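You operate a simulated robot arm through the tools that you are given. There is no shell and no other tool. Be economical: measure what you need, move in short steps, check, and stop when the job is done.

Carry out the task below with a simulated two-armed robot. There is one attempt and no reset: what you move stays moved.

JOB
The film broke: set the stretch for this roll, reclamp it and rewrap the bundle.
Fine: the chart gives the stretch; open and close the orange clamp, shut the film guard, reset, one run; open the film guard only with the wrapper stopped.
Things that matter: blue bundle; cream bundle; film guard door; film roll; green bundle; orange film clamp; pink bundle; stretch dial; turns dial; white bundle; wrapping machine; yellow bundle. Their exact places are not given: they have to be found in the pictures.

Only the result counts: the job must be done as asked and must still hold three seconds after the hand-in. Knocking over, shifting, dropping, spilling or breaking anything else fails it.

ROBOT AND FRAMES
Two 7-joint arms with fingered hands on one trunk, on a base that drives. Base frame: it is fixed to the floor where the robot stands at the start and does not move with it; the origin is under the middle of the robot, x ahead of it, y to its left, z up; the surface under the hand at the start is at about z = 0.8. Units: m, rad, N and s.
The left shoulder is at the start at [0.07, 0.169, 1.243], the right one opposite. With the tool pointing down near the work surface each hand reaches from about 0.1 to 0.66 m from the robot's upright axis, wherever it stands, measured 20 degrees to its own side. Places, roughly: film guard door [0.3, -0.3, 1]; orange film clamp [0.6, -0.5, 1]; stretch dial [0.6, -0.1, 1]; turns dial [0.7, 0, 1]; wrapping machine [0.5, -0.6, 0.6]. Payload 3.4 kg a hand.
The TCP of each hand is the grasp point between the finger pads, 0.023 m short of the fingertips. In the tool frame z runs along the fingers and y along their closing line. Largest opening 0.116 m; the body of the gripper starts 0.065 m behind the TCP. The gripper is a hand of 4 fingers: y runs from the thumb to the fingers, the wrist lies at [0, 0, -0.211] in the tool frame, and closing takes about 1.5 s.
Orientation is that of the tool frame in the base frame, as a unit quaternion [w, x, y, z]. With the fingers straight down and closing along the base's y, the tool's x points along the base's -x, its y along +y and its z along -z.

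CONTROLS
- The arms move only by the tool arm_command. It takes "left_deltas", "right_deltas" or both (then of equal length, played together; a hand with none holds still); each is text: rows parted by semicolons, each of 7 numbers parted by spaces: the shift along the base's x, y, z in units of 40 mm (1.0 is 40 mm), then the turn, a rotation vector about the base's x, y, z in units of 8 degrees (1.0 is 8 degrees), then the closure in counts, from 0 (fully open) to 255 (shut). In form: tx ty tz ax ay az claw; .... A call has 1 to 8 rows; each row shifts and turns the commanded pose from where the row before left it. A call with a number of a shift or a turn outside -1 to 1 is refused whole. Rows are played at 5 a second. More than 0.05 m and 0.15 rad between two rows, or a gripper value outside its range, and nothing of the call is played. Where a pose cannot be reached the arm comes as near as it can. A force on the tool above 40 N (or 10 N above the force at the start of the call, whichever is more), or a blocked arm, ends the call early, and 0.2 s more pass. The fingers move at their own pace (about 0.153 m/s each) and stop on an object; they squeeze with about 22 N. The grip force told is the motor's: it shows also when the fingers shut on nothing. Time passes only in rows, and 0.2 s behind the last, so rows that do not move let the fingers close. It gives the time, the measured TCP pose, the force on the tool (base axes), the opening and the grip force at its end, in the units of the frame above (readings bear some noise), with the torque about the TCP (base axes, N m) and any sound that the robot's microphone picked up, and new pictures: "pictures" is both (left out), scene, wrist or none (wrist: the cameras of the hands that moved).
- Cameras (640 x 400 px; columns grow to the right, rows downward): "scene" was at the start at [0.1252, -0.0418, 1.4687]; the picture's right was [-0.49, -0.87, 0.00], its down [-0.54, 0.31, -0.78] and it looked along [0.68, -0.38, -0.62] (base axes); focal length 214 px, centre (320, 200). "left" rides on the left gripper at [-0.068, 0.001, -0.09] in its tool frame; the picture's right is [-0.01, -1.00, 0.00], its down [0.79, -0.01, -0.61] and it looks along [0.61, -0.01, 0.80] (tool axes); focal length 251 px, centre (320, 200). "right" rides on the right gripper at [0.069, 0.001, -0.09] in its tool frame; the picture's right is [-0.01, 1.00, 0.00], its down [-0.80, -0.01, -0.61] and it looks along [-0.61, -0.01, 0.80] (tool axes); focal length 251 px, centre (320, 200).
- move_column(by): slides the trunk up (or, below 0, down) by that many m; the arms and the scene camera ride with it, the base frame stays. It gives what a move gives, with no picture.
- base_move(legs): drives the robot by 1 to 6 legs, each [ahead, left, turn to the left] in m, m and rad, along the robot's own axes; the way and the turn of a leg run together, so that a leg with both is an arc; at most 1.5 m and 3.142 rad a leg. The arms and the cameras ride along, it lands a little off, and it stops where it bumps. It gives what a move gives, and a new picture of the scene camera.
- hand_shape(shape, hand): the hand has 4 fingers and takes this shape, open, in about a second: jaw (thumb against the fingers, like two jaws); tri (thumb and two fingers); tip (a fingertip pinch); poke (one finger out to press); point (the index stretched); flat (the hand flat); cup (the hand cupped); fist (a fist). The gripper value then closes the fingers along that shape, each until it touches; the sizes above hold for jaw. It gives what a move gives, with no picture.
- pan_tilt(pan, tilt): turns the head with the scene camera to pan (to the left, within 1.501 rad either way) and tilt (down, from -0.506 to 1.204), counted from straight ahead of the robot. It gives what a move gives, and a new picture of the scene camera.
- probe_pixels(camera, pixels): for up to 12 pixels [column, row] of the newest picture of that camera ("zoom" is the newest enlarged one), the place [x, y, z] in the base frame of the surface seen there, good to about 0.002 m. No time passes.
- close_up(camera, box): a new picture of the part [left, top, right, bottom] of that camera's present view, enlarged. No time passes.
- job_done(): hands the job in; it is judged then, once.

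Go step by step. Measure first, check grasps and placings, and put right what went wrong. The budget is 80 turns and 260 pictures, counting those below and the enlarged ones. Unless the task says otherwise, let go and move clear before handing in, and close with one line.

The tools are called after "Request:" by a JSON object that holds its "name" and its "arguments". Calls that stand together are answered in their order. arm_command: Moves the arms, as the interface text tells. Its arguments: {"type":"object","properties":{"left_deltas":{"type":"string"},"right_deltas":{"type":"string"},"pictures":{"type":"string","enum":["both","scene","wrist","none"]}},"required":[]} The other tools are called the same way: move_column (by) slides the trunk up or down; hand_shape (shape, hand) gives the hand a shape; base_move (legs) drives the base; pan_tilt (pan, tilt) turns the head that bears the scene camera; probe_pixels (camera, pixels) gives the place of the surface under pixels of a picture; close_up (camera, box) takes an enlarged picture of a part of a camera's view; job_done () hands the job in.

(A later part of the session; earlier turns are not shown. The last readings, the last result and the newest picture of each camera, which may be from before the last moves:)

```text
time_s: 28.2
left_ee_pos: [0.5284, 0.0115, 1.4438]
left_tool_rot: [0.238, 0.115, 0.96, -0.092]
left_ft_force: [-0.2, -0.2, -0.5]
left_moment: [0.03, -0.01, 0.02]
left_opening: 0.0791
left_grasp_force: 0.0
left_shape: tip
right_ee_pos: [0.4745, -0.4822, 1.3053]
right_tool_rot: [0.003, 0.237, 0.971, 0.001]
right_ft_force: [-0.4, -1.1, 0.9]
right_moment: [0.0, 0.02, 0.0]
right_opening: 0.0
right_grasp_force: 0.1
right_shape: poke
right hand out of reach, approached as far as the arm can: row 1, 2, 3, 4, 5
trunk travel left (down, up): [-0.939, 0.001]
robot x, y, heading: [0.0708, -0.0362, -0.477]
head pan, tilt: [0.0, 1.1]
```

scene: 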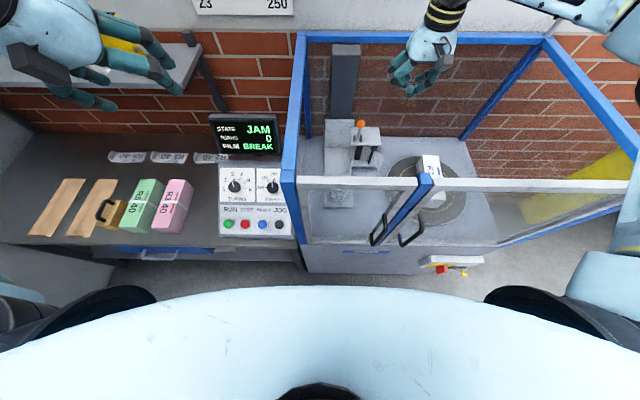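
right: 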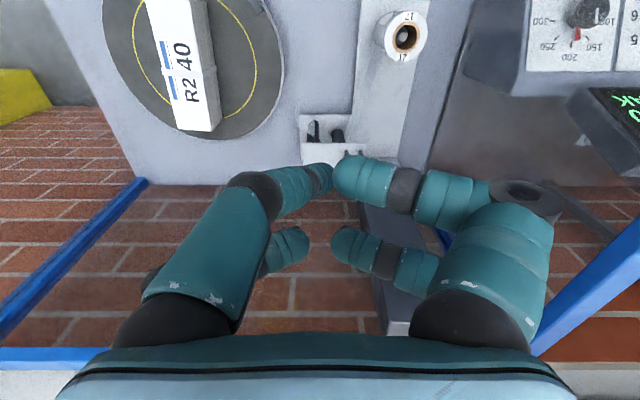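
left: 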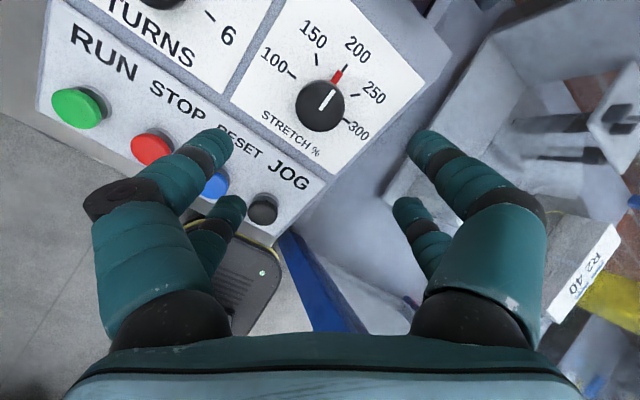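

Reaching the clamp over the rim is not feasible within the arm's length. The better way is through the guard door (the wrapper is stopped, state JAM). I'll retract the right hand over the rim, back the base off and lower the trunk.

Request:
{"name": "arm_command", "arguments": {"right_deltas": "-0.6 0 0.8 0 0 0 0;-0.9 0.2 0.3 0 0 0 0;-0.9 0.2 0.3 0 0 0 0;-0.9 0.2 0 0 0 0 0;-0.9 0.2 0 0 0 0 0;-0.9 0.2 0 0 0 0 0;-0.9 0.2 0 0 0 0 0;-0.9 0.2 0 0 0 0 0", "pictures": "none"}}

Request:
{"name": "base_move", "arguments": {"legs": [[-0.08, 0, 0]]}}

```text
time_s: 30.0
left_ee_pos: [0.5266, 0.0137, 1.4443]
left_tool_rot: [0.24, 0.115, 0.96, -0.093]
left_ft_force: [-0.6, -0.5, 0.5]
left_moment: [-0.03, -0.01, 0.06]
left_opening: 0.0789
left_grasp_force: 0.0
left_shape: tip
right_ee_pos: [0.1969, -0.4229, 1.3649]
right_tool_rot: [0.003, 0.237, 0.972, 0.001]
right_ft_force: [-0.6, -0.4, 1.4]
right_moment: [-0.01, -0.02, 0.0]
right_opening: 0.0
right_grasp_force: 0.1
right_shape: poke
trunk travel left (down, up): [-0.939, 0.001]
robot x, y, heading: [0.0705, -0.0396, -0.478]
head pan, tilt: [0.0, 1.1]
```

```text
time_s: 31.1
left_ee_pos: [0.4689, 0.0443, 1.4398]
left_tool_rot: [0.234, 0.115, 0.961, -0.091]
left_ft_force: [-0.3, -0.7, -0.4]
left_moment: [0.01, 0.05, -0.03]
left_opening: 0.0791
left_grasp_force: 0.1
left_shape: tip
right_ee_pos: [0.1394, -0.3913, 1.3595]
right_tool_rot: [-0.003, 0.238, 0.971, 0.001]
right_ft_force: [0.1, -1.0, 0.4]
right_moment: [0.03, 0.02, 0.01]
right_opening: 0.0
right_grasp_force: 0.1
right_shape: poke
trunk travel left (down, up): [-0.939, 0.001]
robot x, y, heading: [0.001, 0.0029, -0.472]
head pan, tilt: [0.0, 1.1]
```

scene: 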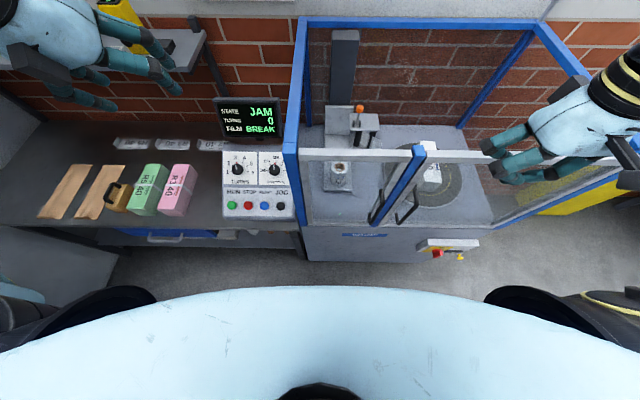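

Both arms are clear. I'll back off 0.25 m so the door has room to swing, lower the trunk, and look at the handle.

Request:
{"name": "base_move", "arguments": {"legs": [[-0.25, 0, 0]]}}

Request:
{"name": "move_column", "arguments": {"by": -0.27}}

Request:
{"name": "hand_shape", "arguments": {"hand": "right", "shape": "jaw"}}

Request:
{"name": "pan_tilt", "arguments": {"pan": -0.3, "tilt": 0.5}}

```text
time_s: 32.9
left_ee_pos: [0.2393, 0.1612, 1.4421]
left_tool_rot: [0.236, 0.114, 0.961, -0.092]
left_ft_force: [0.3, -0.7, -0.5]
left_moment: [-0.01, -0.02, 0.02]
left_opening: 0.079
left_grasp_force: 0.1
left_shape: tip
right_ee_pos: [-0.0914, -0.2737, 1.3631]
right_tool_rot: [0.0, 0.237, 0.971, 0.001]
right_ft_force: [0.5, 0.9, -0.2]
right_moment: [-0.02, 0.01, -0.01]
right_opening: 0.0001
right_grasp_force: 0.0
right_shape: poke
trunk travel left (down, up): [-0.939, 0.001]
robot x, y, heading: [-0.2219, 0.1164, -0.472]
head pan, tilt: [0.0, 1.1]
```

scene: 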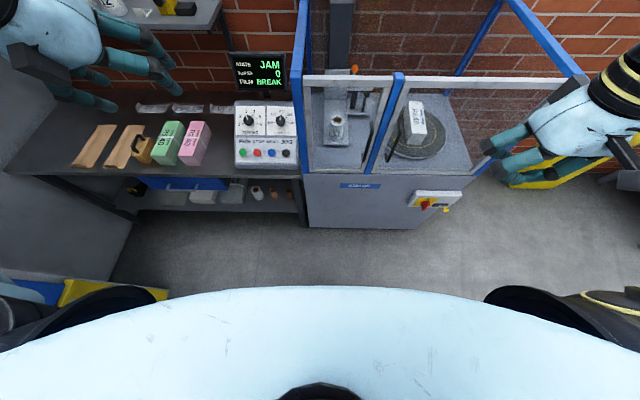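

```text
time_s: 35.7
left_ee_pos: [0.2344, 0.1644, 1.1737]
left_tool_rot: [0.239, 0.114, 0.96, -0.092]
left_ft_force: [-0.4, 0.6, -0.2]
left_moment: [0.0, -0.05, -0.01]
left_opening: 0.0793
left_grasp_force: 0.0
left_shape: tip
right_ee_pos: [-0.0937, -0.2716, 1.0928]
right_tool_rot: [0.003, 0.238, 0.971, 0.0]
right_ft_force: [-0.1, 0.3, 0.2]
right_moment: [-0.02, 0.01, 0.0]
right_opening: 0.0
right_grasp_force: 0.0
right_shape: poke
trunk travel left (down, up): [-0.669, 0.271]
robot x, y, heading: [-0.2226, 0.113, -0.471]
head pan, tilt: [0.0, 1.1]
```

```text
time_s: 36.6
left_ee_pos: [0.2349, 0.1628, 1.1745]
left_tool_rot: [0.238, 0.114, 0.96, -0.092]
left_ft_force: [0.2, 0.0, 0.1]
left_moment: [0.01, 0.03, -0.01]
left_opening: 0.079
left_grasp_force: 0.0
left_shape: tip
right_ee_pos: [-0.0936, -0.2711, 1.0937]
right_tool_rot: [0.002, 0.236, 0.972, 0.0]
right_ft_force: [-0.1, 0.1, -0.5]
right_moment: [-0.02, 0.02, -0.01]
right_opening: 0.116
right_grasp_force: 0.1
right_shape: jaw
trunk travel left (down, up): [-0.669, 0.271]
robot x, y, heading: [-0.2245, 0.1163, -0.473]
head pan, tilt: [0.0, 1.1]
```

```text
time_s: 37.6
left_ee_pos: [0.2352, 0.1648, 1.1747]
left_tool_rot: [0.239, 0.114, 0.96, -0.092]
left_ft_force: [0.2, 0.1, 0.8]
left_moment: [0.03, 0.0, -0.02]
left_opening: 0.0791
left_grasp_force: 0.1
left_shape: tip
right_ee_pos: [-0.0932, -0.2717, 1.0939]
right_tool_rot: [0.002, 0.237, 0.972, 0.0]
right_ft_force: [0.1, 0.2, -0.1]
right_moment: [0.0, 0.02, 0.05]
right_opening: 0.1157
right_grasp_force: 0.1
right_shape: jaw
trunk travel left (down, up): [-0.669, 0.271]
robot x, y, heading: [-0.2246, 0.1152, -0.48]
head pan, tilt: [-0.3, 0.499]
```

scene: 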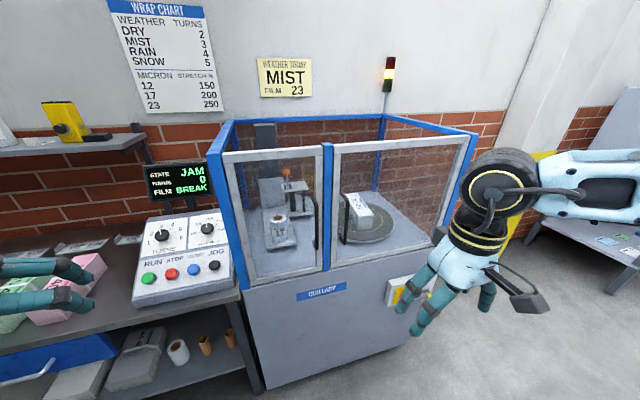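

Good view of the front: the film guard door is on the left, with its handle near (317,220). Close-up and probe.

Request:
{"name": "close_up", "arguments": {"camera": "scene", "box": [210, 110, 370, 300]}}

Request:
{"name": "probe_pixels", "arguments": {"camera": "zoom", "pixels": [[318, 190], [318, 255], [318, 220], [308, 150], [308, 300], [292, 100], [42, 110], [330, 80], [215, 165], [225, 210], [100, 100], [370, 220]]}}

```text
2.11 times, centred on (290, 205) of scene
```

zoom: 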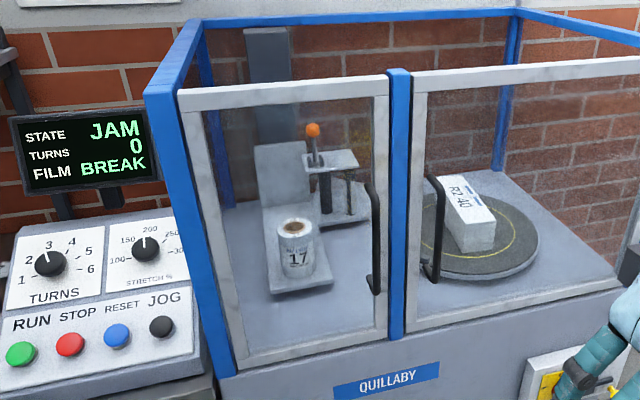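

```text
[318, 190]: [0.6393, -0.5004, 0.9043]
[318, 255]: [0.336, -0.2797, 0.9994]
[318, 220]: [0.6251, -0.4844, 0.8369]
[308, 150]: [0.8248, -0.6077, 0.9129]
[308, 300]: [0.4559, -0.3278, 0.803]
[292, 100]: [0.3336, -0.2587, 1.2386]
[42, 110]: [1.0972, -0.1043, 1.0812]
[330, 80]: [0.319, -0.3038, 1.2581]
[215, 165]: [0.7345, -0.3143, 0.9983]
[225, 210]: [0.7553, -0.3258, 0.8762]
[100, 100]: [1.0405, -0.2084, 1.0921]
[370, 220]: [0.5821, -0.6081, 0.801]
```

Request:
{"name": "probe_pixels", "arguments": {"camera": "zoom", "pixels": [[369, 187], [375, 220], [378, 250], [377, 280], [373, 290], [383, 150], [387, 300], [440, 225], [200, 250], [398, 200], [183, 98], [383, 82]]}}

```text
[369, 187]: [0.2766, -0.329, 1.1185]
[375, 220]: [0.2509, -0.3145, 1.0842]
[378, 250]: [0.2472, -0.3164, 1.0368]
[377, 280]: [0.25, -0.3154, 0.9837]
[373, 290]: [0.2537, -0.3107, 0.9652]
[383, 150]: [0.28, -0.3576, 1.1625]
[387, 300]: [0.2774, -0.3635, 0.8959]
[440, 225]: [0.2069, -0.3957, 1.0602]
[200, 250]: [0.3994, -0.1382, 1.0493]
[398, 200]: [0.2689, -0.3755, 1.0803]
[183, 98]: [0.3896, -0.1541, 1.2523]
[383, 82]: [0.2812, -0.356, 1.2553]
```

The handle bar runs from z 0.965 to 1.115 at about a=0.37, b=-0.166 (door frame axes), with the right handle 90 mm away. I'll swing the right hand to point forward while approaching, half open.

Request:
{"name": "arm_command", "arguments": {"right_deltas": "0.533 0 -0.112 -0.432 -0.832 0 100;0.533 0 -0.112 -0.432 -0.832 0 100;0.533 0 -0.112 -0.432 -0.832 0 100;0.533 0 -0.112 -0.432 -0.832 0 100;0.533 0 -0.112 -0.432 -0.832 0 100;0.533 0 -0.112 -0.432 -0.832 0 100;0.533 0 -0.112 -0.432 -0.832 0 100;0.533 0 -0.112 -0.432 -0.832 0 100", "pictures": "none"}}

Request:
{"name": "arm_command", "arguments": {"right_deltas": "0.533 0 -0.112 -0.432 -0.832 0 120;0.533 0 -0.112 -0.432 -0.832 0 120;0.533 0 -0.112 -0.432 -0.832 0 120;0.533 0 -0.112 -0.432 -0.832 0 120;0 0 0 0 0 0 120", "pictures": "both"}}

```text
time_s: 39.4
left_ee_pos: [0.2371, 0.1627, 1.1732]
left_tool_rot: [0.238, 0.114, 0.96, -0.092]
left_ft_force: [-0.9, -0.4, 0.2]
left_moment: [0.05, -0.01, -0.03]
left_opening: 0.0793
left_grasp_force: 0.1
left_shape: tip
right_ee_pos: [0.1081, -0.2861, 1.0857]
right_tool_rot: [0.456, 0.181, 0.865, -0.109]
right_ft_force: [-0.2, 0.1, 0.8]
right_moment: [-0.01, 0.02, 0.02]
right_opening: 0.0706
right_grasp_force: 0.1
right_shape: jaw
right hand out of reach, approached as far as the arm can: row 3, 4, 5, 6, 7
trunk travel left (down, up): [-0.669, 0.271]
robot x, y, heading: [-0.2279, 0.1147, -0.478]
head pan, tilt: [-0.3, 0.499]
```

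```text
time_s: 40.6
left_ee_pos: [0.2327, 0.1644, 1.1737]
left_tool_rot: [0.239, 0.114, 0.96, -0.092]
left_ft_force: [-0.4, -0.2, 0.3]
left_moment: [0.05, -0.02, 0.01]
left_opening: 0.0791
left_grasp_force: 0.0
left_shape: tip
right_ee_pos: [0.1404, -0.343, 1.1878]
right_tool_rot: [0.658, 0.146, 0.72, -0.164]
right_ft_force: [0.4, 0.1, 0.4]
right_moment: [-0.03, 0.03, 0.01]
right_opening: 0.0619
right_grasp_force: 0.0
right_shape: jaw
right hand out of reach, approached as far as the arm can: row 1, 2, 3, 4
trunk travel left (down, up): [-0.669, 0.271]
robot x, y, heading: [-0.2202, 0.1128, -0.481]
head pan, tilt: [-0.3, 0.499]
```

scene: 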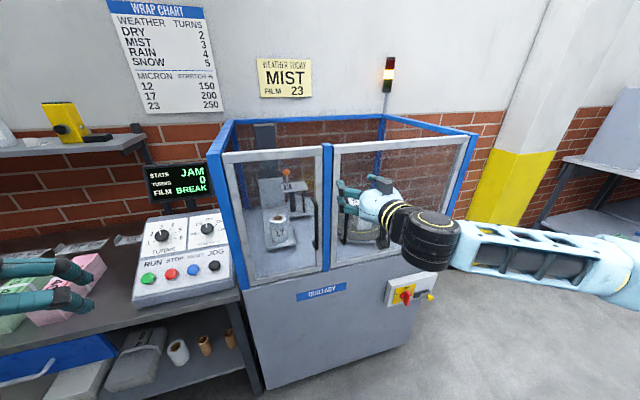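
right: 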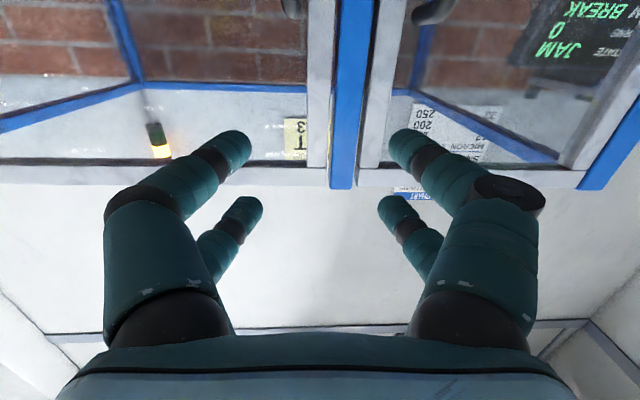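

The hand points forward but was kept off its path (now at b=-0.24, z 1.19). I'll translate it toward the pre-grasp point.

Request:
{"name": "arm_command", "arguments": {"right_deltas": "0.1 0.35 -0.74 0 0 0 120;0.1 0.35 -0.74 0 0 0 120;0.1 0.35 -0.74 0 0 0 120;0.1 0.35 -0.74 0 0 0 120;0.1 0.35 -0.74 0 0 0 120;0 0 0 0 0 0 120", "pictures": "scene"}}

```text
time_s: 42.0
left_ee_pos: [0.2356, 0.1644, 1.1734]
left_tool_rot: [0.238, 0.114, 0.96, -0.093]
left_ft_force: [-1.2, 1.2, -0.2]
left_moment: [-0.03, -0.03, 0.03]
left_opening: 0.0793
left_grasp_force: 0.1
left_shape: tip
right_ee_pos: [0.1261, -0.3262, 1.1949]
right_tool_rot: [0.664, 0.145, 0.714, -0.168]
right_ft_force: [0.0, 0.2, 0.3]
right_moment: [0.01, -0.01, -0.02]
right_opening: 0.0618
right_grasp_force: 0.1
right_shape: jaw
right hand out of reach, approached as far as the arm can: row 1, 2, 3, 4, 5
trunk travel left (down, up): [-0.669, 0.271]
robot x, y, heading: [-0.2234, 0.1134, -0.475]
head pan, tilt: [-0.3, 0.499]
```

scene: 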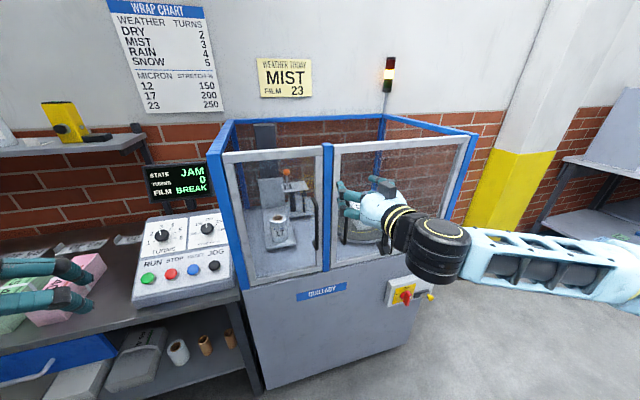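

The sideways wrist configuration is limited. A better way is to pinch the top edge of the door frame (z 1.256) from above and pull it along its arc. I'll bring the right hand back to pointing down and raise the trunk.

Request:
{"name": "arm_command", "arguments": {"right_deltas": "-0.1 0.05 0 0.432 0.832 0 60;-0.1 0.05 0 0.432 0.832 0 60;-0.1 0.05 0 0.432 0.832 0 60;-0.1 0.05 0 0.432 0.832 0 60;-0.1 0.05 0 0.432 0.832 0 60;-0.1 0.05 0 0.432 0.832 0 60;-0.1 0.05 0 0.432 0.832 0 60;-0.1 0.05 0 0.432 0.832 0 60", "pictures": "none"}}

Request:
{"name": "arm_command", "arguments": {"right_deltas": "0 0 0.2 0.432 0.832 0 60;0 0 0.2 0.432 0.832 0 60;0 0 0.2 0.432 0.832 0 60;0 0 0.2 0.35 0.67 0 60;0 0 0 0 0 1 60;0 0 0 0 0 1 60;0 0 0 0 0 1 60;0 0 0 0 0 1 60", "pictures": "none"}}

Request:
{"name": "move_column", "arguments": {"by": 0.18}}

```text
time_s: 43.8
left_ee_pos: [0.2348, 0.1647, 1.1732]
left_tool_rot: [0.238, 0.114, 0.96, -0.093]
left_ft_force: [1.1, -0.3, -0.2]
left_moment: [-0.01, -0.01, 0.01]
left_opening: 0.0794
left_grasp_force: 0.1
left_shape: tip
right_ee_pos: [0.0945, -0.31, 1.1944]
right_tool_rot: [0.225, 0.204, 0.952, -0.045]
right_ft_force: [-0.3, 0.3, 0.0]
right_moment: [0.01, 0.0, -0.03]
right_opening: 0.0885
right_grasp_force: 0.1
right_shape: jaw
trunk travel left (down, up): [-0.669, 0.271]
robot x, y, heading: [-0.2207, 0.1116, -0.479]
head pan, tilt: [-0.3, 0.499]
```

```text
time_s: 45.6
left_ee_pos: [0.2339, 0.1634, 1.1742]
left_tool_rot: [0.239, 0.114, 0.96, -0.094]
left_ft_force: [0.3, -0.3, -0.7]
left_moment: [0.02, -0.02, -0.01]
left_opening: 0.0793
left_grasp_force: 0.1
left_shape: tip
right_ee_pos: [0.0922, -0.309, 1.2272]
right_tool_rot: [-0.017, -0.064, 0.998, 0.016]
right_ft_force: [0.2, 0.5, 0.0]
right_moment: [-0.01, -0.01, 0.01]
right_opening: 0.0884
right_grasp_force: 0.2
right_shape: jaw
trunk travel left (down, up): [-0.669, 0.271]
robot x, y, heading: [-0.22, 0.1141, -0.475]
head pan, tilt: [-0.3, 0.499]
```

```text
time_s: 47.6
left_ee_pos: [0.2354, 0.1648, 1.3537]
left_tool_rot: [0.238, 0.114, 0.96, -0.092]
left_ft_force: [0.4, -0.2, 0.1]
left_moment: [0.03, 0.0, -0.01]
left_opening: 0.079
left_grasp_force: 0.0
left_shape: tip
right_ee_pos: [0.0944, -0.3102, 1.4067]
right_tool_rot: [-0.017, -0.063, 0.998, 0.016]
right_ft_force: [-0.3, 0.1, -0.3]
right_moment: [-0.01, -0.03, 0.01]
right_opening: 0.0887
right_grasp_force: 0.0
right_shape: jaw
trunk travel left (down, up): [-0.849, 0.091]
robot x, y, heading: [-0.2268, 0.1145, -0.475]
head pan, tilt: [-0.3, 0.499]
```

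The right hand is pointing down again. I'll yaw it so the fingers close front to back and move it over the door's top edge near b=-0.14.

Request:
{"name": "arm_command", "arguments": {"right_deltas": "0.78 -0.035 -0.275 0 0 0.99 60;0.78 -0.035 -0.275 0 0 0.99 60;0.78 -0.035 -0.275 0 0 0.99 60;0.78 -0.035 -0.275 0 0 0.99 60;0.78 -0.035 -0.275 0 0 0.99 60;0.78 -0.035 -0.275 0 0 0.99 60;0.78 -0.035 -0.275 0 0 0.99 60;0 0 0 0 0 0 60", "pictures": "both"}}

```text
time_s: 49.4
left_ee_pos: [0.2344, 0.1634, 1.3541]
left_tool_rot: [0.239, 0.114, 0.96, -0.092]
left_ft_force: [-0.9, 0.4, -0.6]
left_moment: [0.02, 0.02, 0.01]
left_opening: 0.0794
left_grasp_force: 0.0
left_shape: tip
right_ee_pos: [0.1605, -0.34, 1.3051]
right_tool_rot: [-0.022, -0.522, 0.853, 0.006]
right_ft_force: [0.4, 0.3, 0.4]
right_moment: [0.0, -0.01, 0.03]
right_opening: 0.0886
right_grasp_force: 0.1
right_shape: jaw
right hand out of reach, approached as far as the arm can: row 2, 3, 4, 5, 6, 7
trunk travel left (down, up): [-0.849, 0.091]
robot x, y, heading: [-0.225, 0.1145, -0.475]
head pan, tilt: [-0.3, 0.499]
```

scene: 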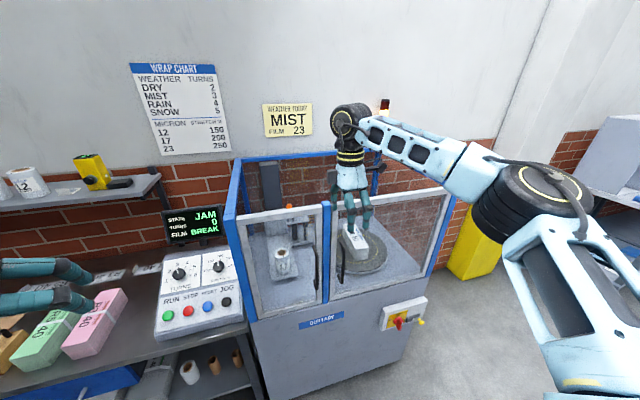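
right: 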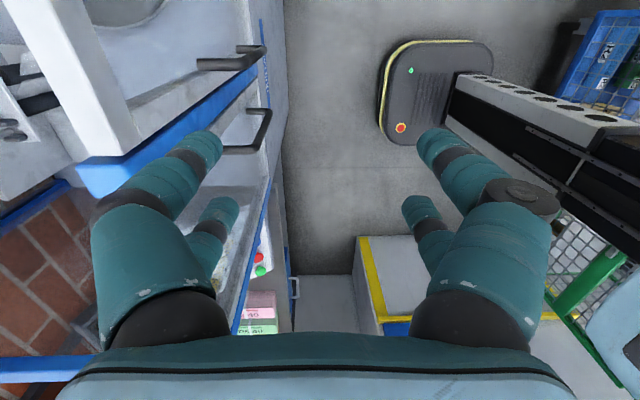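

The arm stops 0.13 m short, so I'll drive the base forward and left with a little trunk lift to bring the hand over the door.

Request:
{"name": "move_column", "arguments": {"by": 0.025}}

Request:
{"name": "base_move", "arguments": {"legs": [[0.14, 0.07, 0]]}}

Request:
{"name": "arm_command", "arguments": {"right_deltas": "0 0 0 0 0 0 60", "pictures": "wrist"}}

```text
time_s: 50.1
left_ee_pos: [0.2353, 0.1635, 1.379]
left_tool_rot: [0.238, 0.114, 0.96, -0.093]
left_ft_force: [0.5, 0.4, 0.6]
left_moment: [-0.01, -0.01, -0.01]
left_opening: 0.0793
left_grasp_force: 0.0
left_shape: tip
right_ee_pos: [0.1588, -0.3387, 1.33]
right_tool_rot: [-0.022, -0.521, 0.854, 0.005]
right_ft_force: [0.8, 0.8, 0.6]
right_moment: [0.02, -0.03, 0.04]
right_opening: 0.0886
right_grasp_force: 0.0
right_shape: jaw
trunk travel left (down, up): [-0.874, 0.066]
robot x, y, heading: [-0.2249, 0.1132, -0.476]
head pan, tilt: [-0.3, 0.499]
```

```text
time_s: 51.5
left_ee_pos: [0.3864, 0.1617, 1.3808]
left_tool_rot: [0.24, 0.114, 0.96, -0.092]
left_ft_force: [-0.6, -0.4, -0.6]
left_moment: [0.0, 0.0, -0.01]
left_opening: 0.0793
left_grasp_force: 0.1
left_shape: tip
right_ee_pos: [0.3099, -0.3413, 1.3306]
right_tool_rot: [-0.02, -0.521, 0.853, 0.005]
right_ft_force: [-0.3, 0.6, 0.5]
right_moment: [-0.02, -0.01, 0.01]
right_opening: 0.0887
right_grasp_force: 0.0
right_shape: jaw
trunk travel left (down, up): [-0.874, 0.066]
robot x, y, heading: [-0.0652, 0.1129, -0.476]
head pan, tilt: [-0.3, 0.499]
```

scene: 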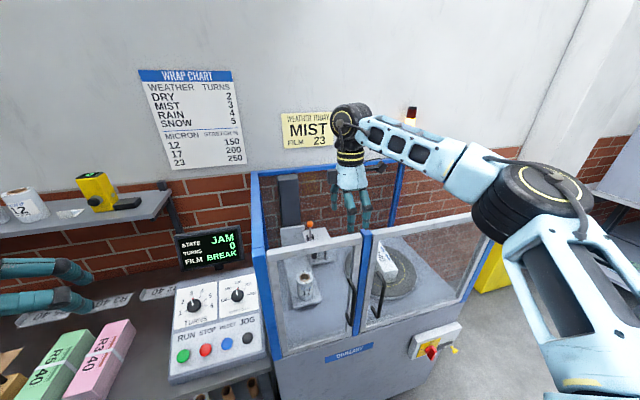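

```text
time_s: 51.9
left_ee_pos: [0.3908, 0.1616, 1.3784]
left_tool_rot: [0.238, 0.114, 0.96, -0.092]
left_ft_force: [0.3, 0.9, -0.1]
left_moment: [0.03, -0.03, 0.01]
left_opening: 0.0793
left_grasp_force: 0.0
left_shape: tip
right_ee_pos: [0.3148, -0.3405, 1.3284]
right_tool_rot: [-0.023, -0.521, 0.853, 0.005]
right_ft_force: [-0.6, 0.5, 0.2]
right_moment: [0.01, -0.01, -0.02]
right_opening: 0.0887
right_grasp_force: 0.1
right_shape: jaw
trunk travel left (down, up): [-0.874, 0.066]
robot x, y, heading: [-0.0693, 0.1125, -0.476]
head pan, tilt: [-0.3, 0.499]
```

right: 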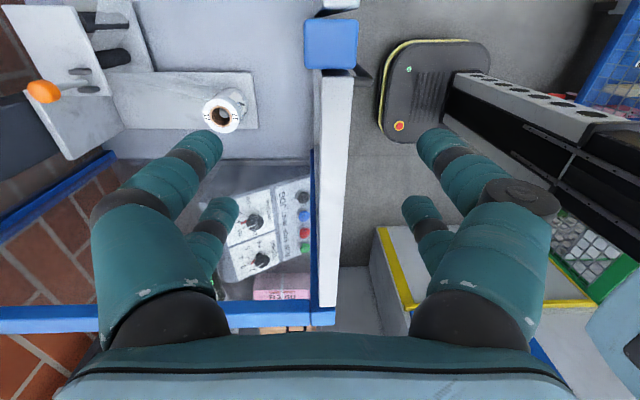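

The door's top bar lies between the fingers (px column ~333). I'll shift 9 mm toward me, lower onto the bar and pinch.

Request:
{"name": "arm_command", "arguments": {"right_deltas": "-0.04 0.16 -0.6 0 0 0 60;-0.04 0.16 -0.6 0 0 0 60;0 0 -0.55 0 0 0 60;0 0 0 0 0 0 60", "pictures": "wrist"}}

```text
time_s: 52.9
left_ee_pos: [0.39, 0.1619, 1.3795]
left_tool_rot: [0.238, 0.114, 0.96, -0.092]
left_ft_force: [0.2, 0.1, 0.3]
left_moment: [0.01, 0.02, -0.01]
left_opening: 0.0792
left_grasp_force: 0.1
left_shape: tip
right_ee_pos: [0.3123, -0.3271, 1.2572]
right_tool_rot: [-0.022, -0.521, 0.853, 0.006]
right_ft_force: [0.1, 0.5, 0.6]
right_moment: [0.0, 0.0, 0.0]
right_opening: 0.0888
right_grasp_force: 0.1
right_shape: jaw
trunk travel left (down, up): [-0.874, 0.066]
robot x, y, heading: [-0.0692, 0.1094, -0.473]
head pan, tilt: [-0.3, 0.499]
```

right: 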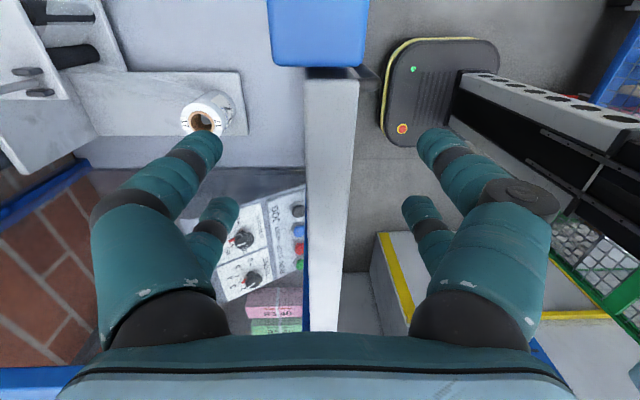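

The bar is between the fingers at columns 306–356. I'll close on it.

Request:
{"name": "arm_command", "arguments": {"right_deltas": "0 0 0 0 0 0 255;0 0 0 0 0 0 255;0 0 0 0 0 0 255;0 0 0 0 0 0 255;0 0 0 0 0 0 255", "pictures": "wrist"}}

```text
time_s: 54.1
left_ee_pos: [0.3893, 0.1633, 1.3773]
left_tool_rot: [0.238, 0.114, 0.96, -0.092]
left_ft_force: [-0.2, 0.8, -0.4]
left_moment: [0.0, -0.03, -0.01]
left_opening: 0.0789
left_grasp_force: 0.1
left_shape: tip
right_ee_pos: [0.3114, -0.3264, 1.2575]
right_tool_rot: [-0.021, -0.521, 0.853, 0.006]
right_ft_force: [-1.7, 2.0, -4.9]
right_moment: [0.01, 0.03, -0.04]
right_opening: 0.0122
right_grasp_force: 21.9
right_shape: jaw
trunk travel left (down, up): [-0.874, 0.066]
robot x, y, heading: [-0.0677, 0.1135, -0.478]
head pan, tilt: [-0.3, 0.499]
```

right: 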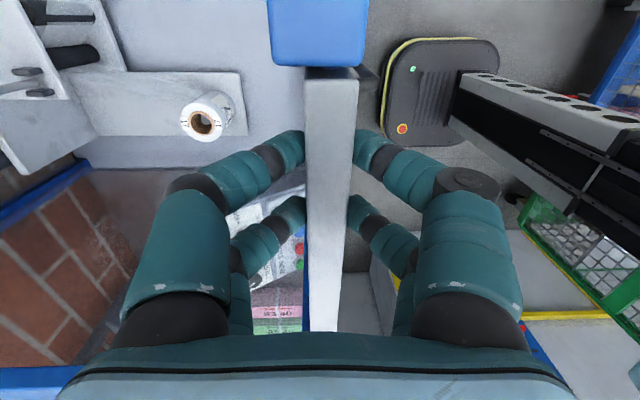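

The bar is gripped firmly (12 mm, 22 N). I'll pull the door along its arc about the left hinge, the first 30°.

Request:
{"name": "arm_command", "arguments": {"right_deltas": "-0.532 0.321 0 0 0 -0.9375 255;-0.486 0.388 0 0 0 -0.9375 255;-0.43 0.448 0 0 0 -0.9375 255;-0.368 0.501 0 0 0 -0.9375 255;0 0 0 0 0 0 255", "pictures": "both"}}

```text
time_s: 55.3
left_ee_pos: [0.3863, 0.1574, 1.3794]
left_tool_rot: [0.239, 0.115, 0.96, -0.091]
left_ft_force: [-0.1, -0.6, -0.9]
left_moment: [0.01, -0.01, -0.01]
left_opening: 0.0793
left_grasp_force: 0.1
left_shape: tip
right_ee_pos: [0.2341, -0.2647, 1.2575]
right_tool_rot: [-0.018, -0.28, 0.96, 0.012]
right_ft_force: [-8.2, -4.9, -5.5]
right_moment: [-0.11, 0.1, 0.18]
right_opening: 0.0123
right_grasp_force: 22.0
right_shape: jaw
trunk travel left (down, up): [-0.874, 0.066]
robot x, y, heading: [-0.0671, 0.1114, -0.478]
head pan, tilt: [-0.3, 0.499]
```

scene: 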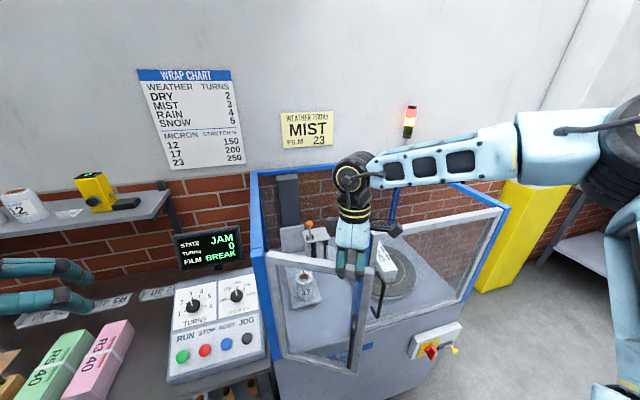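
right: 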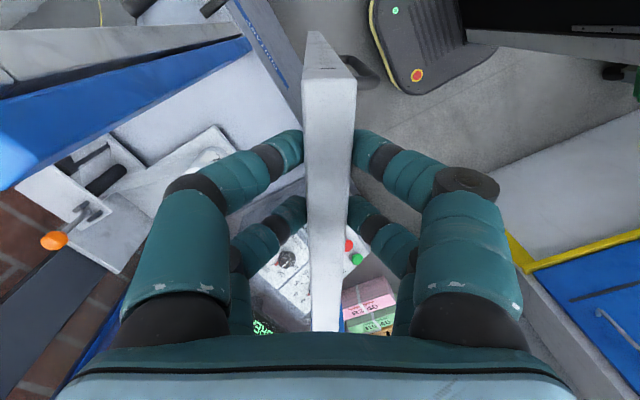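

The door is opening with the hand. I'll continue along the arc by four more steps.

Request:
{"name": "arm_command", "arguments": {"right_deltas": "-0.3 0.545 0 0 0 -0.9375 255;-0.226 0.579 0 0 0 -0.9375 255;-0.149 0.604 0 0 0 -0.9375 255;-0.068 0.618 0 0 0 -0.9375 255;0.01 0.62 0 0 0 -0.9375 255;0.09 0.615 0 0 0 -0.9375 255;0 0 0 0 0 0 255", "pictures": "both"}}

```text
time_s: 56.9
left_ee_pos: [0.3789, 0.1624, 1.3827]
left_tool_rot: [0.243, 0.114, 0.959, -0.092]
left_ft_force: [0.5, -0.8, 0.8]
left_moment: [0.01, 0.0, -0.02]
left_opening: 0.0792
left_grasp_force: 0.0
left_shape: tip
right_ee_pos: [0.2009, -0.1171, 1.2597]
right_tool_rot: [-0.011, 0.106, 0.994, 0.018]
right_ft_force: [-35.6, 6.9, -16.4]
right_moment: [0.0, 0.55, 0.09]
right_opening: 0.0122
right_grasp_force: 21.7
right_shape: jaw
trunk travel left (down, up): [-0.874, 0.066]
robot x, y, heading: [-0.0675, 0.1147, -0.472]
head pan, tilt: [-0.3, 0.499]
```

scene: 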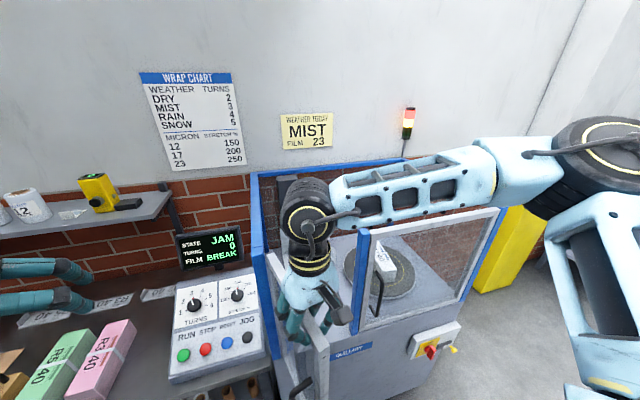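
right: 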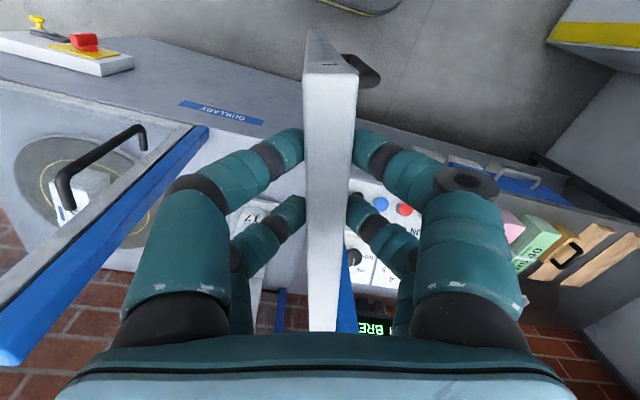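

The door is about 75° open, with strain on the grip. I'll release and lift straight up.

Request:
{"name": "arm_command", "arguments": {"right_deltas": "0 0 0 0 0 0 60;0 0 0 0 0 0 60;0 0 0 0 0 0 60;0 0 0.8 0 0 0 60;0 0 0.8 0 0 0 60;0 0 0.8 0 0 0 60", "pictures": "both"}}

```text
time_s: 58.3
left_ee_pos: [0.3878, 0.1617, 1.3793]
left_tool_rot: [0.239, 0.114, 0.96, -0.092]
left_ft_force: [-0.8, 0.1, 0.6]
left_moment: [0.05, 0.0, 0.02]
left_opening: 0.0792
left_grasp_force: 0.1
left_shape: tip
right_ee_pos: [0.2108, -0.1184, 1.3541]
right_tool_rot: [-0.013, 0.106, 0.994, 0.018]
right_ft_force: [-0.4, 0.3, 0.2]
right_moment: [0.02, -0.02, -0.01]
right_opening: 0.0885
right_grasp_force: 0.1
right_shape: jaw
trunk travel left (down, up): [-0.874, 0.066]
robot x, y, heading: [-0.0666, 0.1104, -0.476]
head pan, tilt: [-0.3, 0.499]
```

scene: 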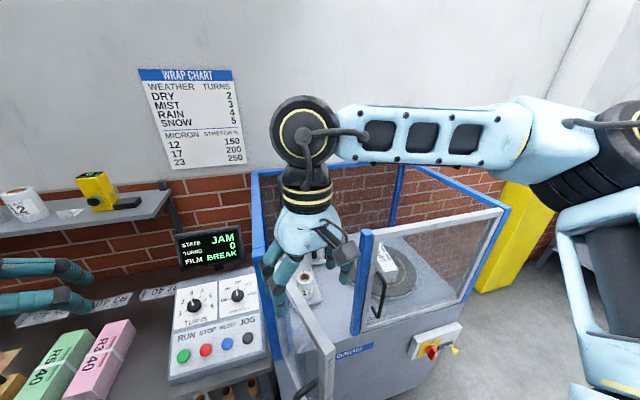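
right: 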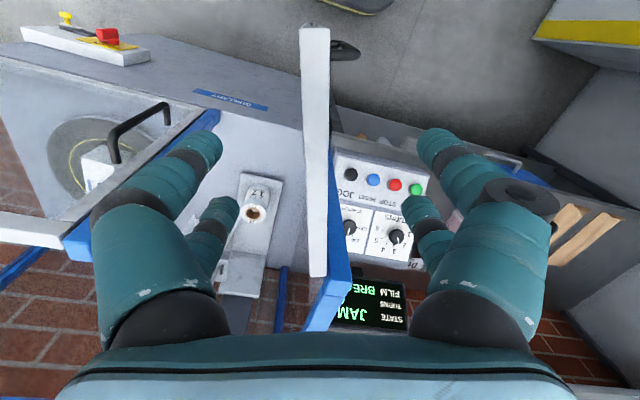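

The door stays open by itself. I'll shift the right hand to the right, tilt it 45° forward and move into the opening, still high.

Request:
{"name": "arm_command", "arguments": {"right_deltas": "-0.4 -0.78 0 0 0 -0.95 60;-0.4 -0.78 0 0 0 -0.95 60;-0.4 -0.78 0 0 0 0 60;-0.4 -0.78 0 0 0 0 60", "pictures": "none"}}

Request:
{"name": "arm_command", "arguments": {"right_deltas": "0.74 -0.385 0 -0.432 -0.832 0 60;0.74 -0.385 0 -0.432 -0.832 0 60;0.74 -0.385 0 -0.432 -0.832 0 60;0.74 -0.385 0 -0.432 -0.832 0 60;0.74 -0.385 0 -0.432 -0.832 0 60;0.74 -0.385 0 -0.432 -0.832 0 60", "pictures": "both"}}

```text
time_s: 59.3
left_ee_pos: [0.3894, 0.1615, 1.3791]
left_tool_rot: [0.238, 0.113, 0.96, -0.092]
left_ft_force: [-0.5, -0.1, -0.3]
left_moment: [0.0, -0.01, 0.0]
left_opening: 0.079
left_grasp_force: 0.1
left_shape: tip
right_ee_pos: [0.1458, -0.2447, 1.3549]
right_tool_rot: [-0.011, 0.237, 0.971, 0.021]
right_ft_force: [-0.6, 0.2, 0.9]
right_moment: [0.0, -0.02, 0.01]
right_opening: 0.0885
right_grasp_force: 0.0
right_shape: jaw
trunk travel left (down, up): [-0.874, 0.066]
robot x, y, heading: [-0.0664, 0.1123, -0.478]
head pan, tilt: [-0.3, 0.499]
```

```text
time_s: 60.7
left_ee_pos: [0.3899, 0.161, 1.3783]
left_tool_rot: [0.238, 0.114, 0.96, -0.092]
left_ft_force: [0.5, 0.2, 0.4]
left_moment: [0.03, -0.01, -0.02]
left_opening: 0.0789
left_grasp_force: 0.0
left_shape: tip
right_ee_pos: [0.329, -0.3399, 1.3543]
right_tool_rot: [0.361, 0.215, 0.904, -0.073]
right_ft_force: [0.3, 0.4, 0.6]
right_moment: [-0.06, -0.04, 0.03]
right_opening: 0.0885
right_grasp_force: 0.1
right_shape: jaw
trunk travel left (down, up): [-0.874, 0.066]
robot x, y, heading: [-0.0687, 0.1109, -0.47]
head pan, tilt: [-0.3, 0.499]
```

scene: 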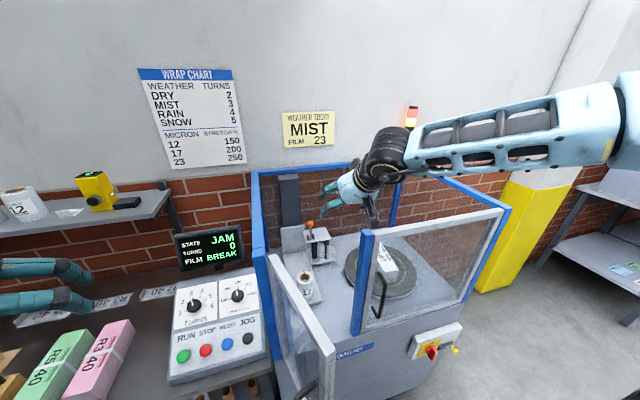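
right: 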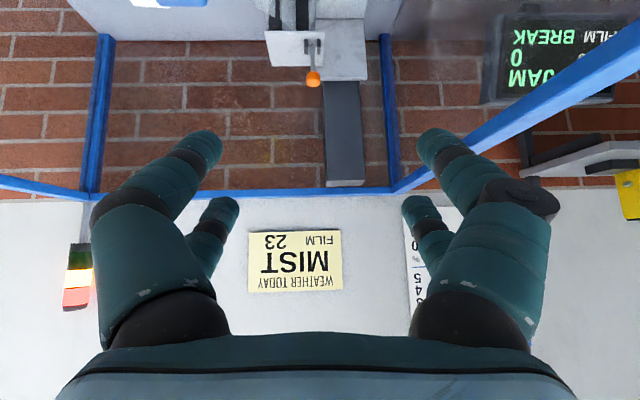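

The tilted posture works and the arm is high. Before moving closer I need to know how far my torso and base reach relative to the open door, so I'll look down and probe.

Request:
{"name": "pan_tilt", "arguments": {"pan": 0, "tilt": 1.2}}

Request:
{"name": "probe_pixels", "arguments": {"camera": "scene", "pixels": [[320, 290], [320, 260], [320, 300], [150, 320], [500, 320], [60, 310], [580, 310], [100, 290], [540, 290], [320, 330]]}}

```text
time_s: 61.7
left_ee_pos: [0.3886, 0.1621, 1.3791]
left_tool_rot: [0.238, 0.115, 0.96, -0.092]
left_ft_force: [-0.2, 0.4, -0.4]
left_moment: [-0.01, 0.01, -0.01]
left_opening: 0.0791
left_grasp_force: 0.1
left_shape: tip
right_ee_pos: [0.3277, -0.3394, 1.3552]
right_tool_rot: [0.361, 0.214, 0.904, -0.073]
right_ft_force: [0.2, -0.2, 0.0]
right_moment: [-0.03, -0.03, -0.02]
right_opening: 0.0885
right_grasp_force: 0.1
right_shape: jaw
trunk travel left (down, up): [-0.874, 0.066]
robot x, y, heading: [-0.0704, 0.1134, -0.474]
head pan, tilt: [0.0, 1.201]
```

scene: 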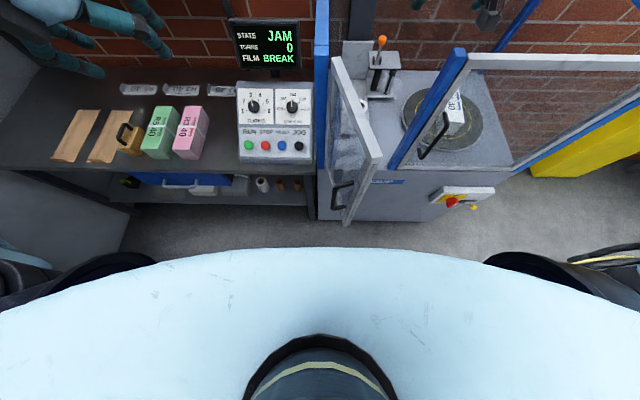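

```text
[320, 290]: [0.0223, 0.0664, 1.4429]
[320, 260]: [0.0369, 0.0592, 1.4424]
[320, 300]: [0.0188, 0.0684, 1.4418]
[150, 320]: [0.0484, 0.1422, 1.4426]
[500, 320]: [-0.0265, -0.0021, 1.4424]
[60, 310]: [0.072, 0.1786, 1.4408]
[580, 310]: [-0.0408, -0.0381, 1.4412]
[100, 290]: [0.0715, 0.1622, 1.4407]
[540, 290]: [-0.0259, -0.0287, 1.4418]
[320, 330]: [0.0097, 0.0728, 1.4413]
```

The torso front is 0.13 m ahead of my axis, so I can stand right of the open door and closer. I'll raise the trunk fully, then drive right and forward.

Request:
{"name": "move_column", "arguments": {"by": 0.065}}

Request:
{"name": "base_move", "arguments": {"legs": [[0, -0.265, 0], [0.18, 0, 0]]}}

```text
time_s: 62.8
left_ee_pos: [0.3889, 0.1624, 1.444]
left_tool_rot: [0.239, 0.113, 0.96, -0.091]
left_ft_force: [-0.7, -0.2, 0.2]
left_moment: [0.02, 0.04, 0.01]
left_opening: 0.0793
left_grasp_force: 0.1
left_shape: tip
right_ee_pos: [0.3282, -0.3387, 1.4195]
right_tool_rot: [0.361, 0.214, 0.905, -0.072]
right_ft_force: [0.0, -0.2, 0.2]
right_moment: [0.0, -0.05, 0.01]
right_opening: 0.0886
right_grasp_force: 0.0
right_shape: jaw
trunk travel left (down, up): [-0.939, 0.001]
robot x, y, heading: [-0.0655, 0.1129, -0.475]
head pan, tilt: [0.0, 1.201]
```

```text
time_s: 65.8
left_ee_pos: [0.4227, -0.1577, 1.4442]
left_tool_rot: [0.24, 0.117, 0.959, -0.093]
left_ft_force: [0.0, 0.6, 0.4]
left_moment: [0.02, -0.01, -0.01]
left_opening: 0.0792
left_grasp_force: 0.1
left_shape: tip
right_ee_pos: [0.3581, -0.6576, 1.4208]
right_tool_rot: [0.363, 0.218, 0.903, -0.075]
right_ft_force: [-0.3, -0.6, -0.2]
right_moment: [-0.03, -0.02, -0.01]
right_opening: 0.0887
right_grasp_force: 0.0
right_shape: jaw
trunk travel left (down, up): [-0.939, 0.001]
robot x, y, heading: [-0.0296, -0.2072, -0.482]
head pan, tilt: [0.0, 1.201]
```

scene: 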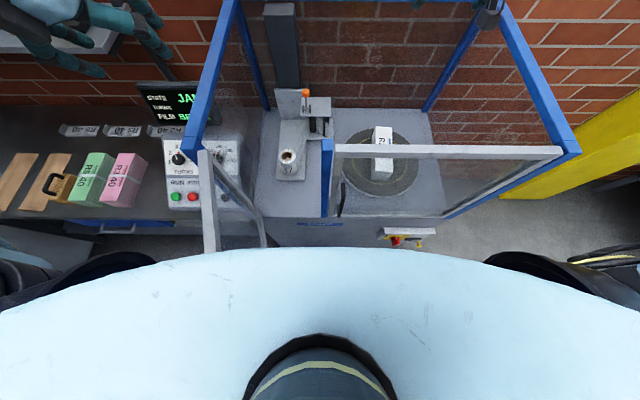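

I'm right of the open door at a≈0.07. I'll move the right hand toward a hover in front of and above the lever, with the tilt reduced to about 30°.

Request:
{"name": "arm_command", "arguments": {"right_deltas": "0.75 0.565 -0.3 0.432 0.832 0 60;0.75 0.565 -0.3 0.432 0.832 0 60;0.75 0.565 -0.5 0 0 0 60;0.75 0.565 -0.5 0 0 0 60;0.6 0.565 -0.6 0 0 0 60;0.6 0.565 -0.6 0 0 0 60;0.6 0.565 -0.6 0 0 0 60;0.6 0.565 -0.6 0 0 0 60", "pictures": "both"}}

```text
time_s: 67.6
left_ee_pos: [0.4273, -0.1595, 1.444]
left_tool_rot: [0.238, 0.117, 0.96, -0.093]
left_ft_force: [-0.2, -0.1, 0.4]
left_moment: [0.0, 0.02, -0.03]
left_opening: 0.0792
left_grasp_force: 0.1
left_shape: tip
right_ee_pos: [0.4157, -0.5577, 1.2763]
right_tool_rot: [0.241, 0.229, 0.942, -0.043]
right_ft_force: [-1.2, 0.2, -0.8]
right_moment: [0.02, 0.0, -0.02]
right_opening: 0.0887
right_grasp_force: 0.0
right_shape: jaw
right hand out of reach, approached as far as the arm can: row 3, 4, 5, 6, 7, 8
trunk travel left (down, up): [-0.939, 0.001]
robot x, y, heading: [-0.0288, -0.2069, -0.487]
head pan, tilt: [0.0, 1.201]
```

scene: 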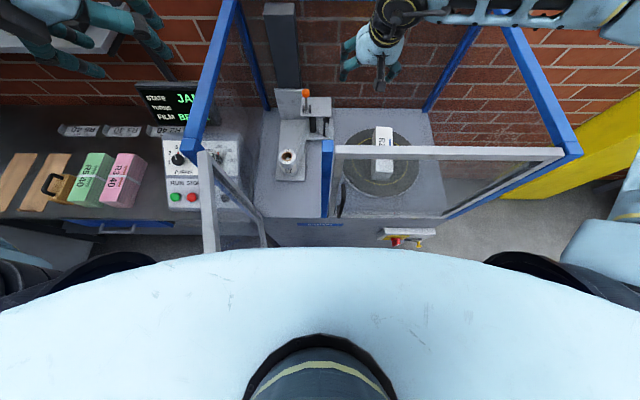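
right: 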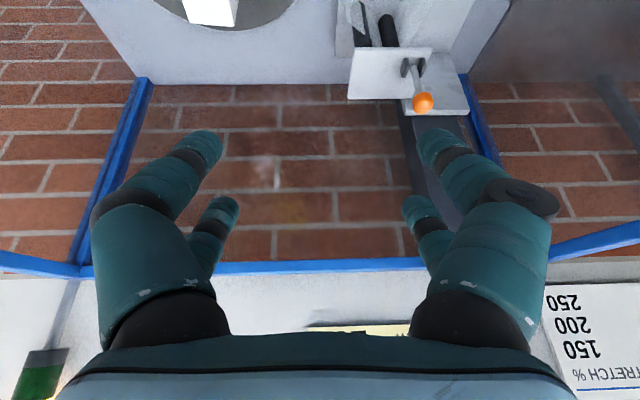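

The arm hits a wrist limit at this height; a lower hand and more forward tilt should reach farther. I'll tilt to about 45°, yaw a little left and lower inside the enclosure.

Request:
{"name": "arm_command", "arguments": {"right_deltas": "0 0 -0.7 -0.432 -0.832 0 60;0 0 -0.7 -0.432 -0.832 0 60;0 0 -0.7 0 0 1 60;0 0 -0.7 0 0 1 60;0.4 0.6 -0.5 0 0 0 60;0.4 0.6 0 0 0 0 60;0.4 0.6 0 0 0 0 60", "pictures": "both"}}

```text
time_s: 69.2
left_ee_pos: [0.4272, -0.1586, 1.443]
left_tool_rot: [0.238, 0.117, 0.96, -0.092]
left_ft_force: [0.7, 1.2, -0.3]
left_moment: [0.02, -0.02, -0.02]
left_opening: 0.0792
left_grasp_force: 0.1
left_shape: tip
right_ee_pos: [0.4363, -0.5522, 1.2172]
right_tool_rot: [0.369, 0.09, 0.925, -0.024]
right_ft_force: [0.1, 0.4, -0.9]
right_moment: [0.01, 0.0, 0.0]
right_opening: 0.0889
right_grasp_force: 0.1
right_shape: jaw
right hand out of reach, approached as far as the arm can: row 2, 5, 6, 7
trunk travel left (down, up): [-0.939, 0.001]
robot x, y, heading: [-0.0301, -0.2043, -0.48]
head pan, tilt: [0.0, 1.201]
```

scene: 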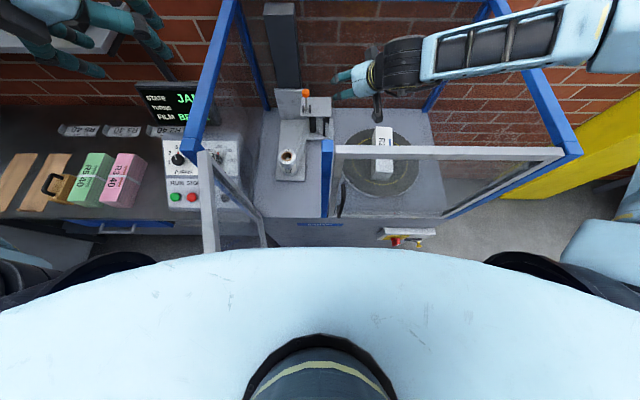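
right: 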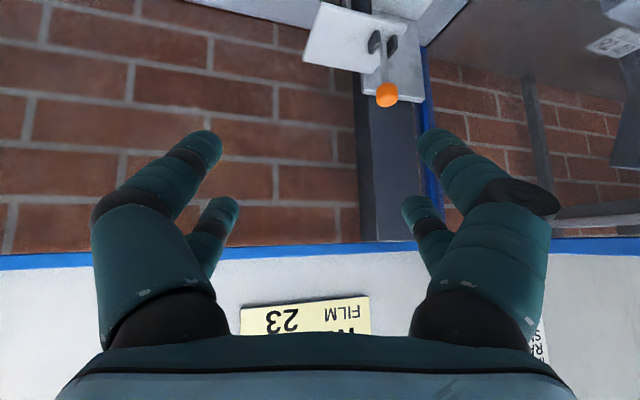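

The hand can't move further left from here because the forearm comes in sideways. I'll lift out, back up slightly and shift left so the right arm reaches straight forward through the opening; first I'm probing the door's exact position.

Request:
{"name": "probe_pixels", "arguments": {"camera": "scene", "pixels": [[202, 153], [207, 160], [208, 200], [213, 240], [255, 225], [262, 240], [190, 140], [203, 149]]}}

Request:
{"name": "arm_command", "arguments": {"right_deltas": "0 0 0.9 0 0 0 60;0 0 0.9 0 0 0 60;0 0 0.9 0 0 0 60;0 0 0.9 0 0 0 60;0 0 0.5 0 0 0 60", "pictures": "none"}}

Request:
{"name": "base_move", "arguments": {"legs": [[-0.1, 0, 0], [0, 0.24, 0]]}}

```text
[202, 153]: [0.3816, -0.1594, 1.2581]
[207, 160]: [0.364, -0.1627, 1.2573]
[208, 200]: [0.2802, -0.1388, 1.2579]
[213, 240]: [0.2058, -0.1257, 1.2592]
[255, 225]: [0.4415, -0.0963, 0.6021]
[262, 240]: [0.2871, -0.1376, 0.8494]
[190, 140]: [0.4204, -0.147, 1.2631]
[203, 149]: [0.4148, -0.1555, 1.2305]
```

```text
time_s: 70.4
left_ee_pos: [0.4261, -0.1597, 1.4437]
left_tool_rot: [0.238, 0.117, 0.96, -0.093]
left_ft_force: [0.3, 0.2, 0.2]
left_moment: [0.0, 0.0, 0.0]
left_opening: 0.0792
left_grasp_force: 0.1
left_shape: tip
right_ee_pos: [0.437, -0.5515, 1.3808]
right_tool_rot: [0.368, 0.091, 0.925, -0.023]
right_ft_force: [-0.6, 0.4, -0.2]
right_moment: [0.0, 0.01, 0.01]
right_opening: 0.0885
right_grasp_force: 0.2
right_shape: jaw
trunk travel left (down, up): [-0.939, 0.001]
robot x, y, heading: [-0.0276, -0.2072, -0.48]
head pan, tilt: [0.0, 1.201]
```

```text
time_s: 72.9
left_ee_pos: [0.4529, 0.0949, 1.445]
left_tool_rot: [0.238, 0.121, 0.959, -0.092]
left_ft_force: [-1.4, -0.2, 0.4]
left_moment: [0.03, 0.0, -0.03]
left_opening: 0.0791
left_grasp_force: 0.1
left_shape: tip
right_ee_pos: [0.4598, -0.2983, 1.3776]
right_tool_rot: [0.368, 0.093, 0.925, -0.023]
right_ft_force: [-1.2, -0.4, -0.3]
right_moment: [0.02, -0.04, 0.03]
right_opening: 0.0886
right_grasp_force: 0.1
right_shape: jaw
trunk travel left (down, up): [-0.939, 0.001]
robot x, y, heading: [-0.0059, 0.0573, -0.488]
head pan, tilt: [0.0, 1.201]
```

scene: 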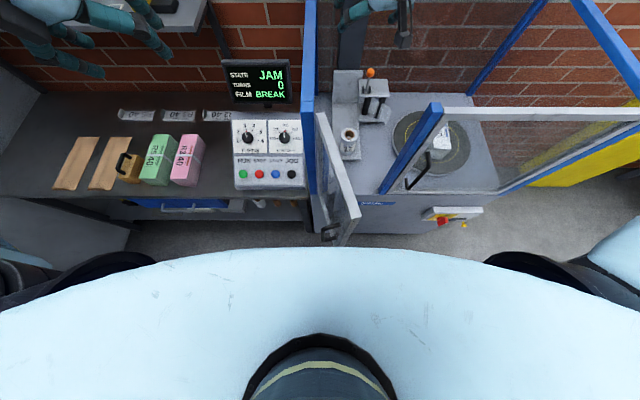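

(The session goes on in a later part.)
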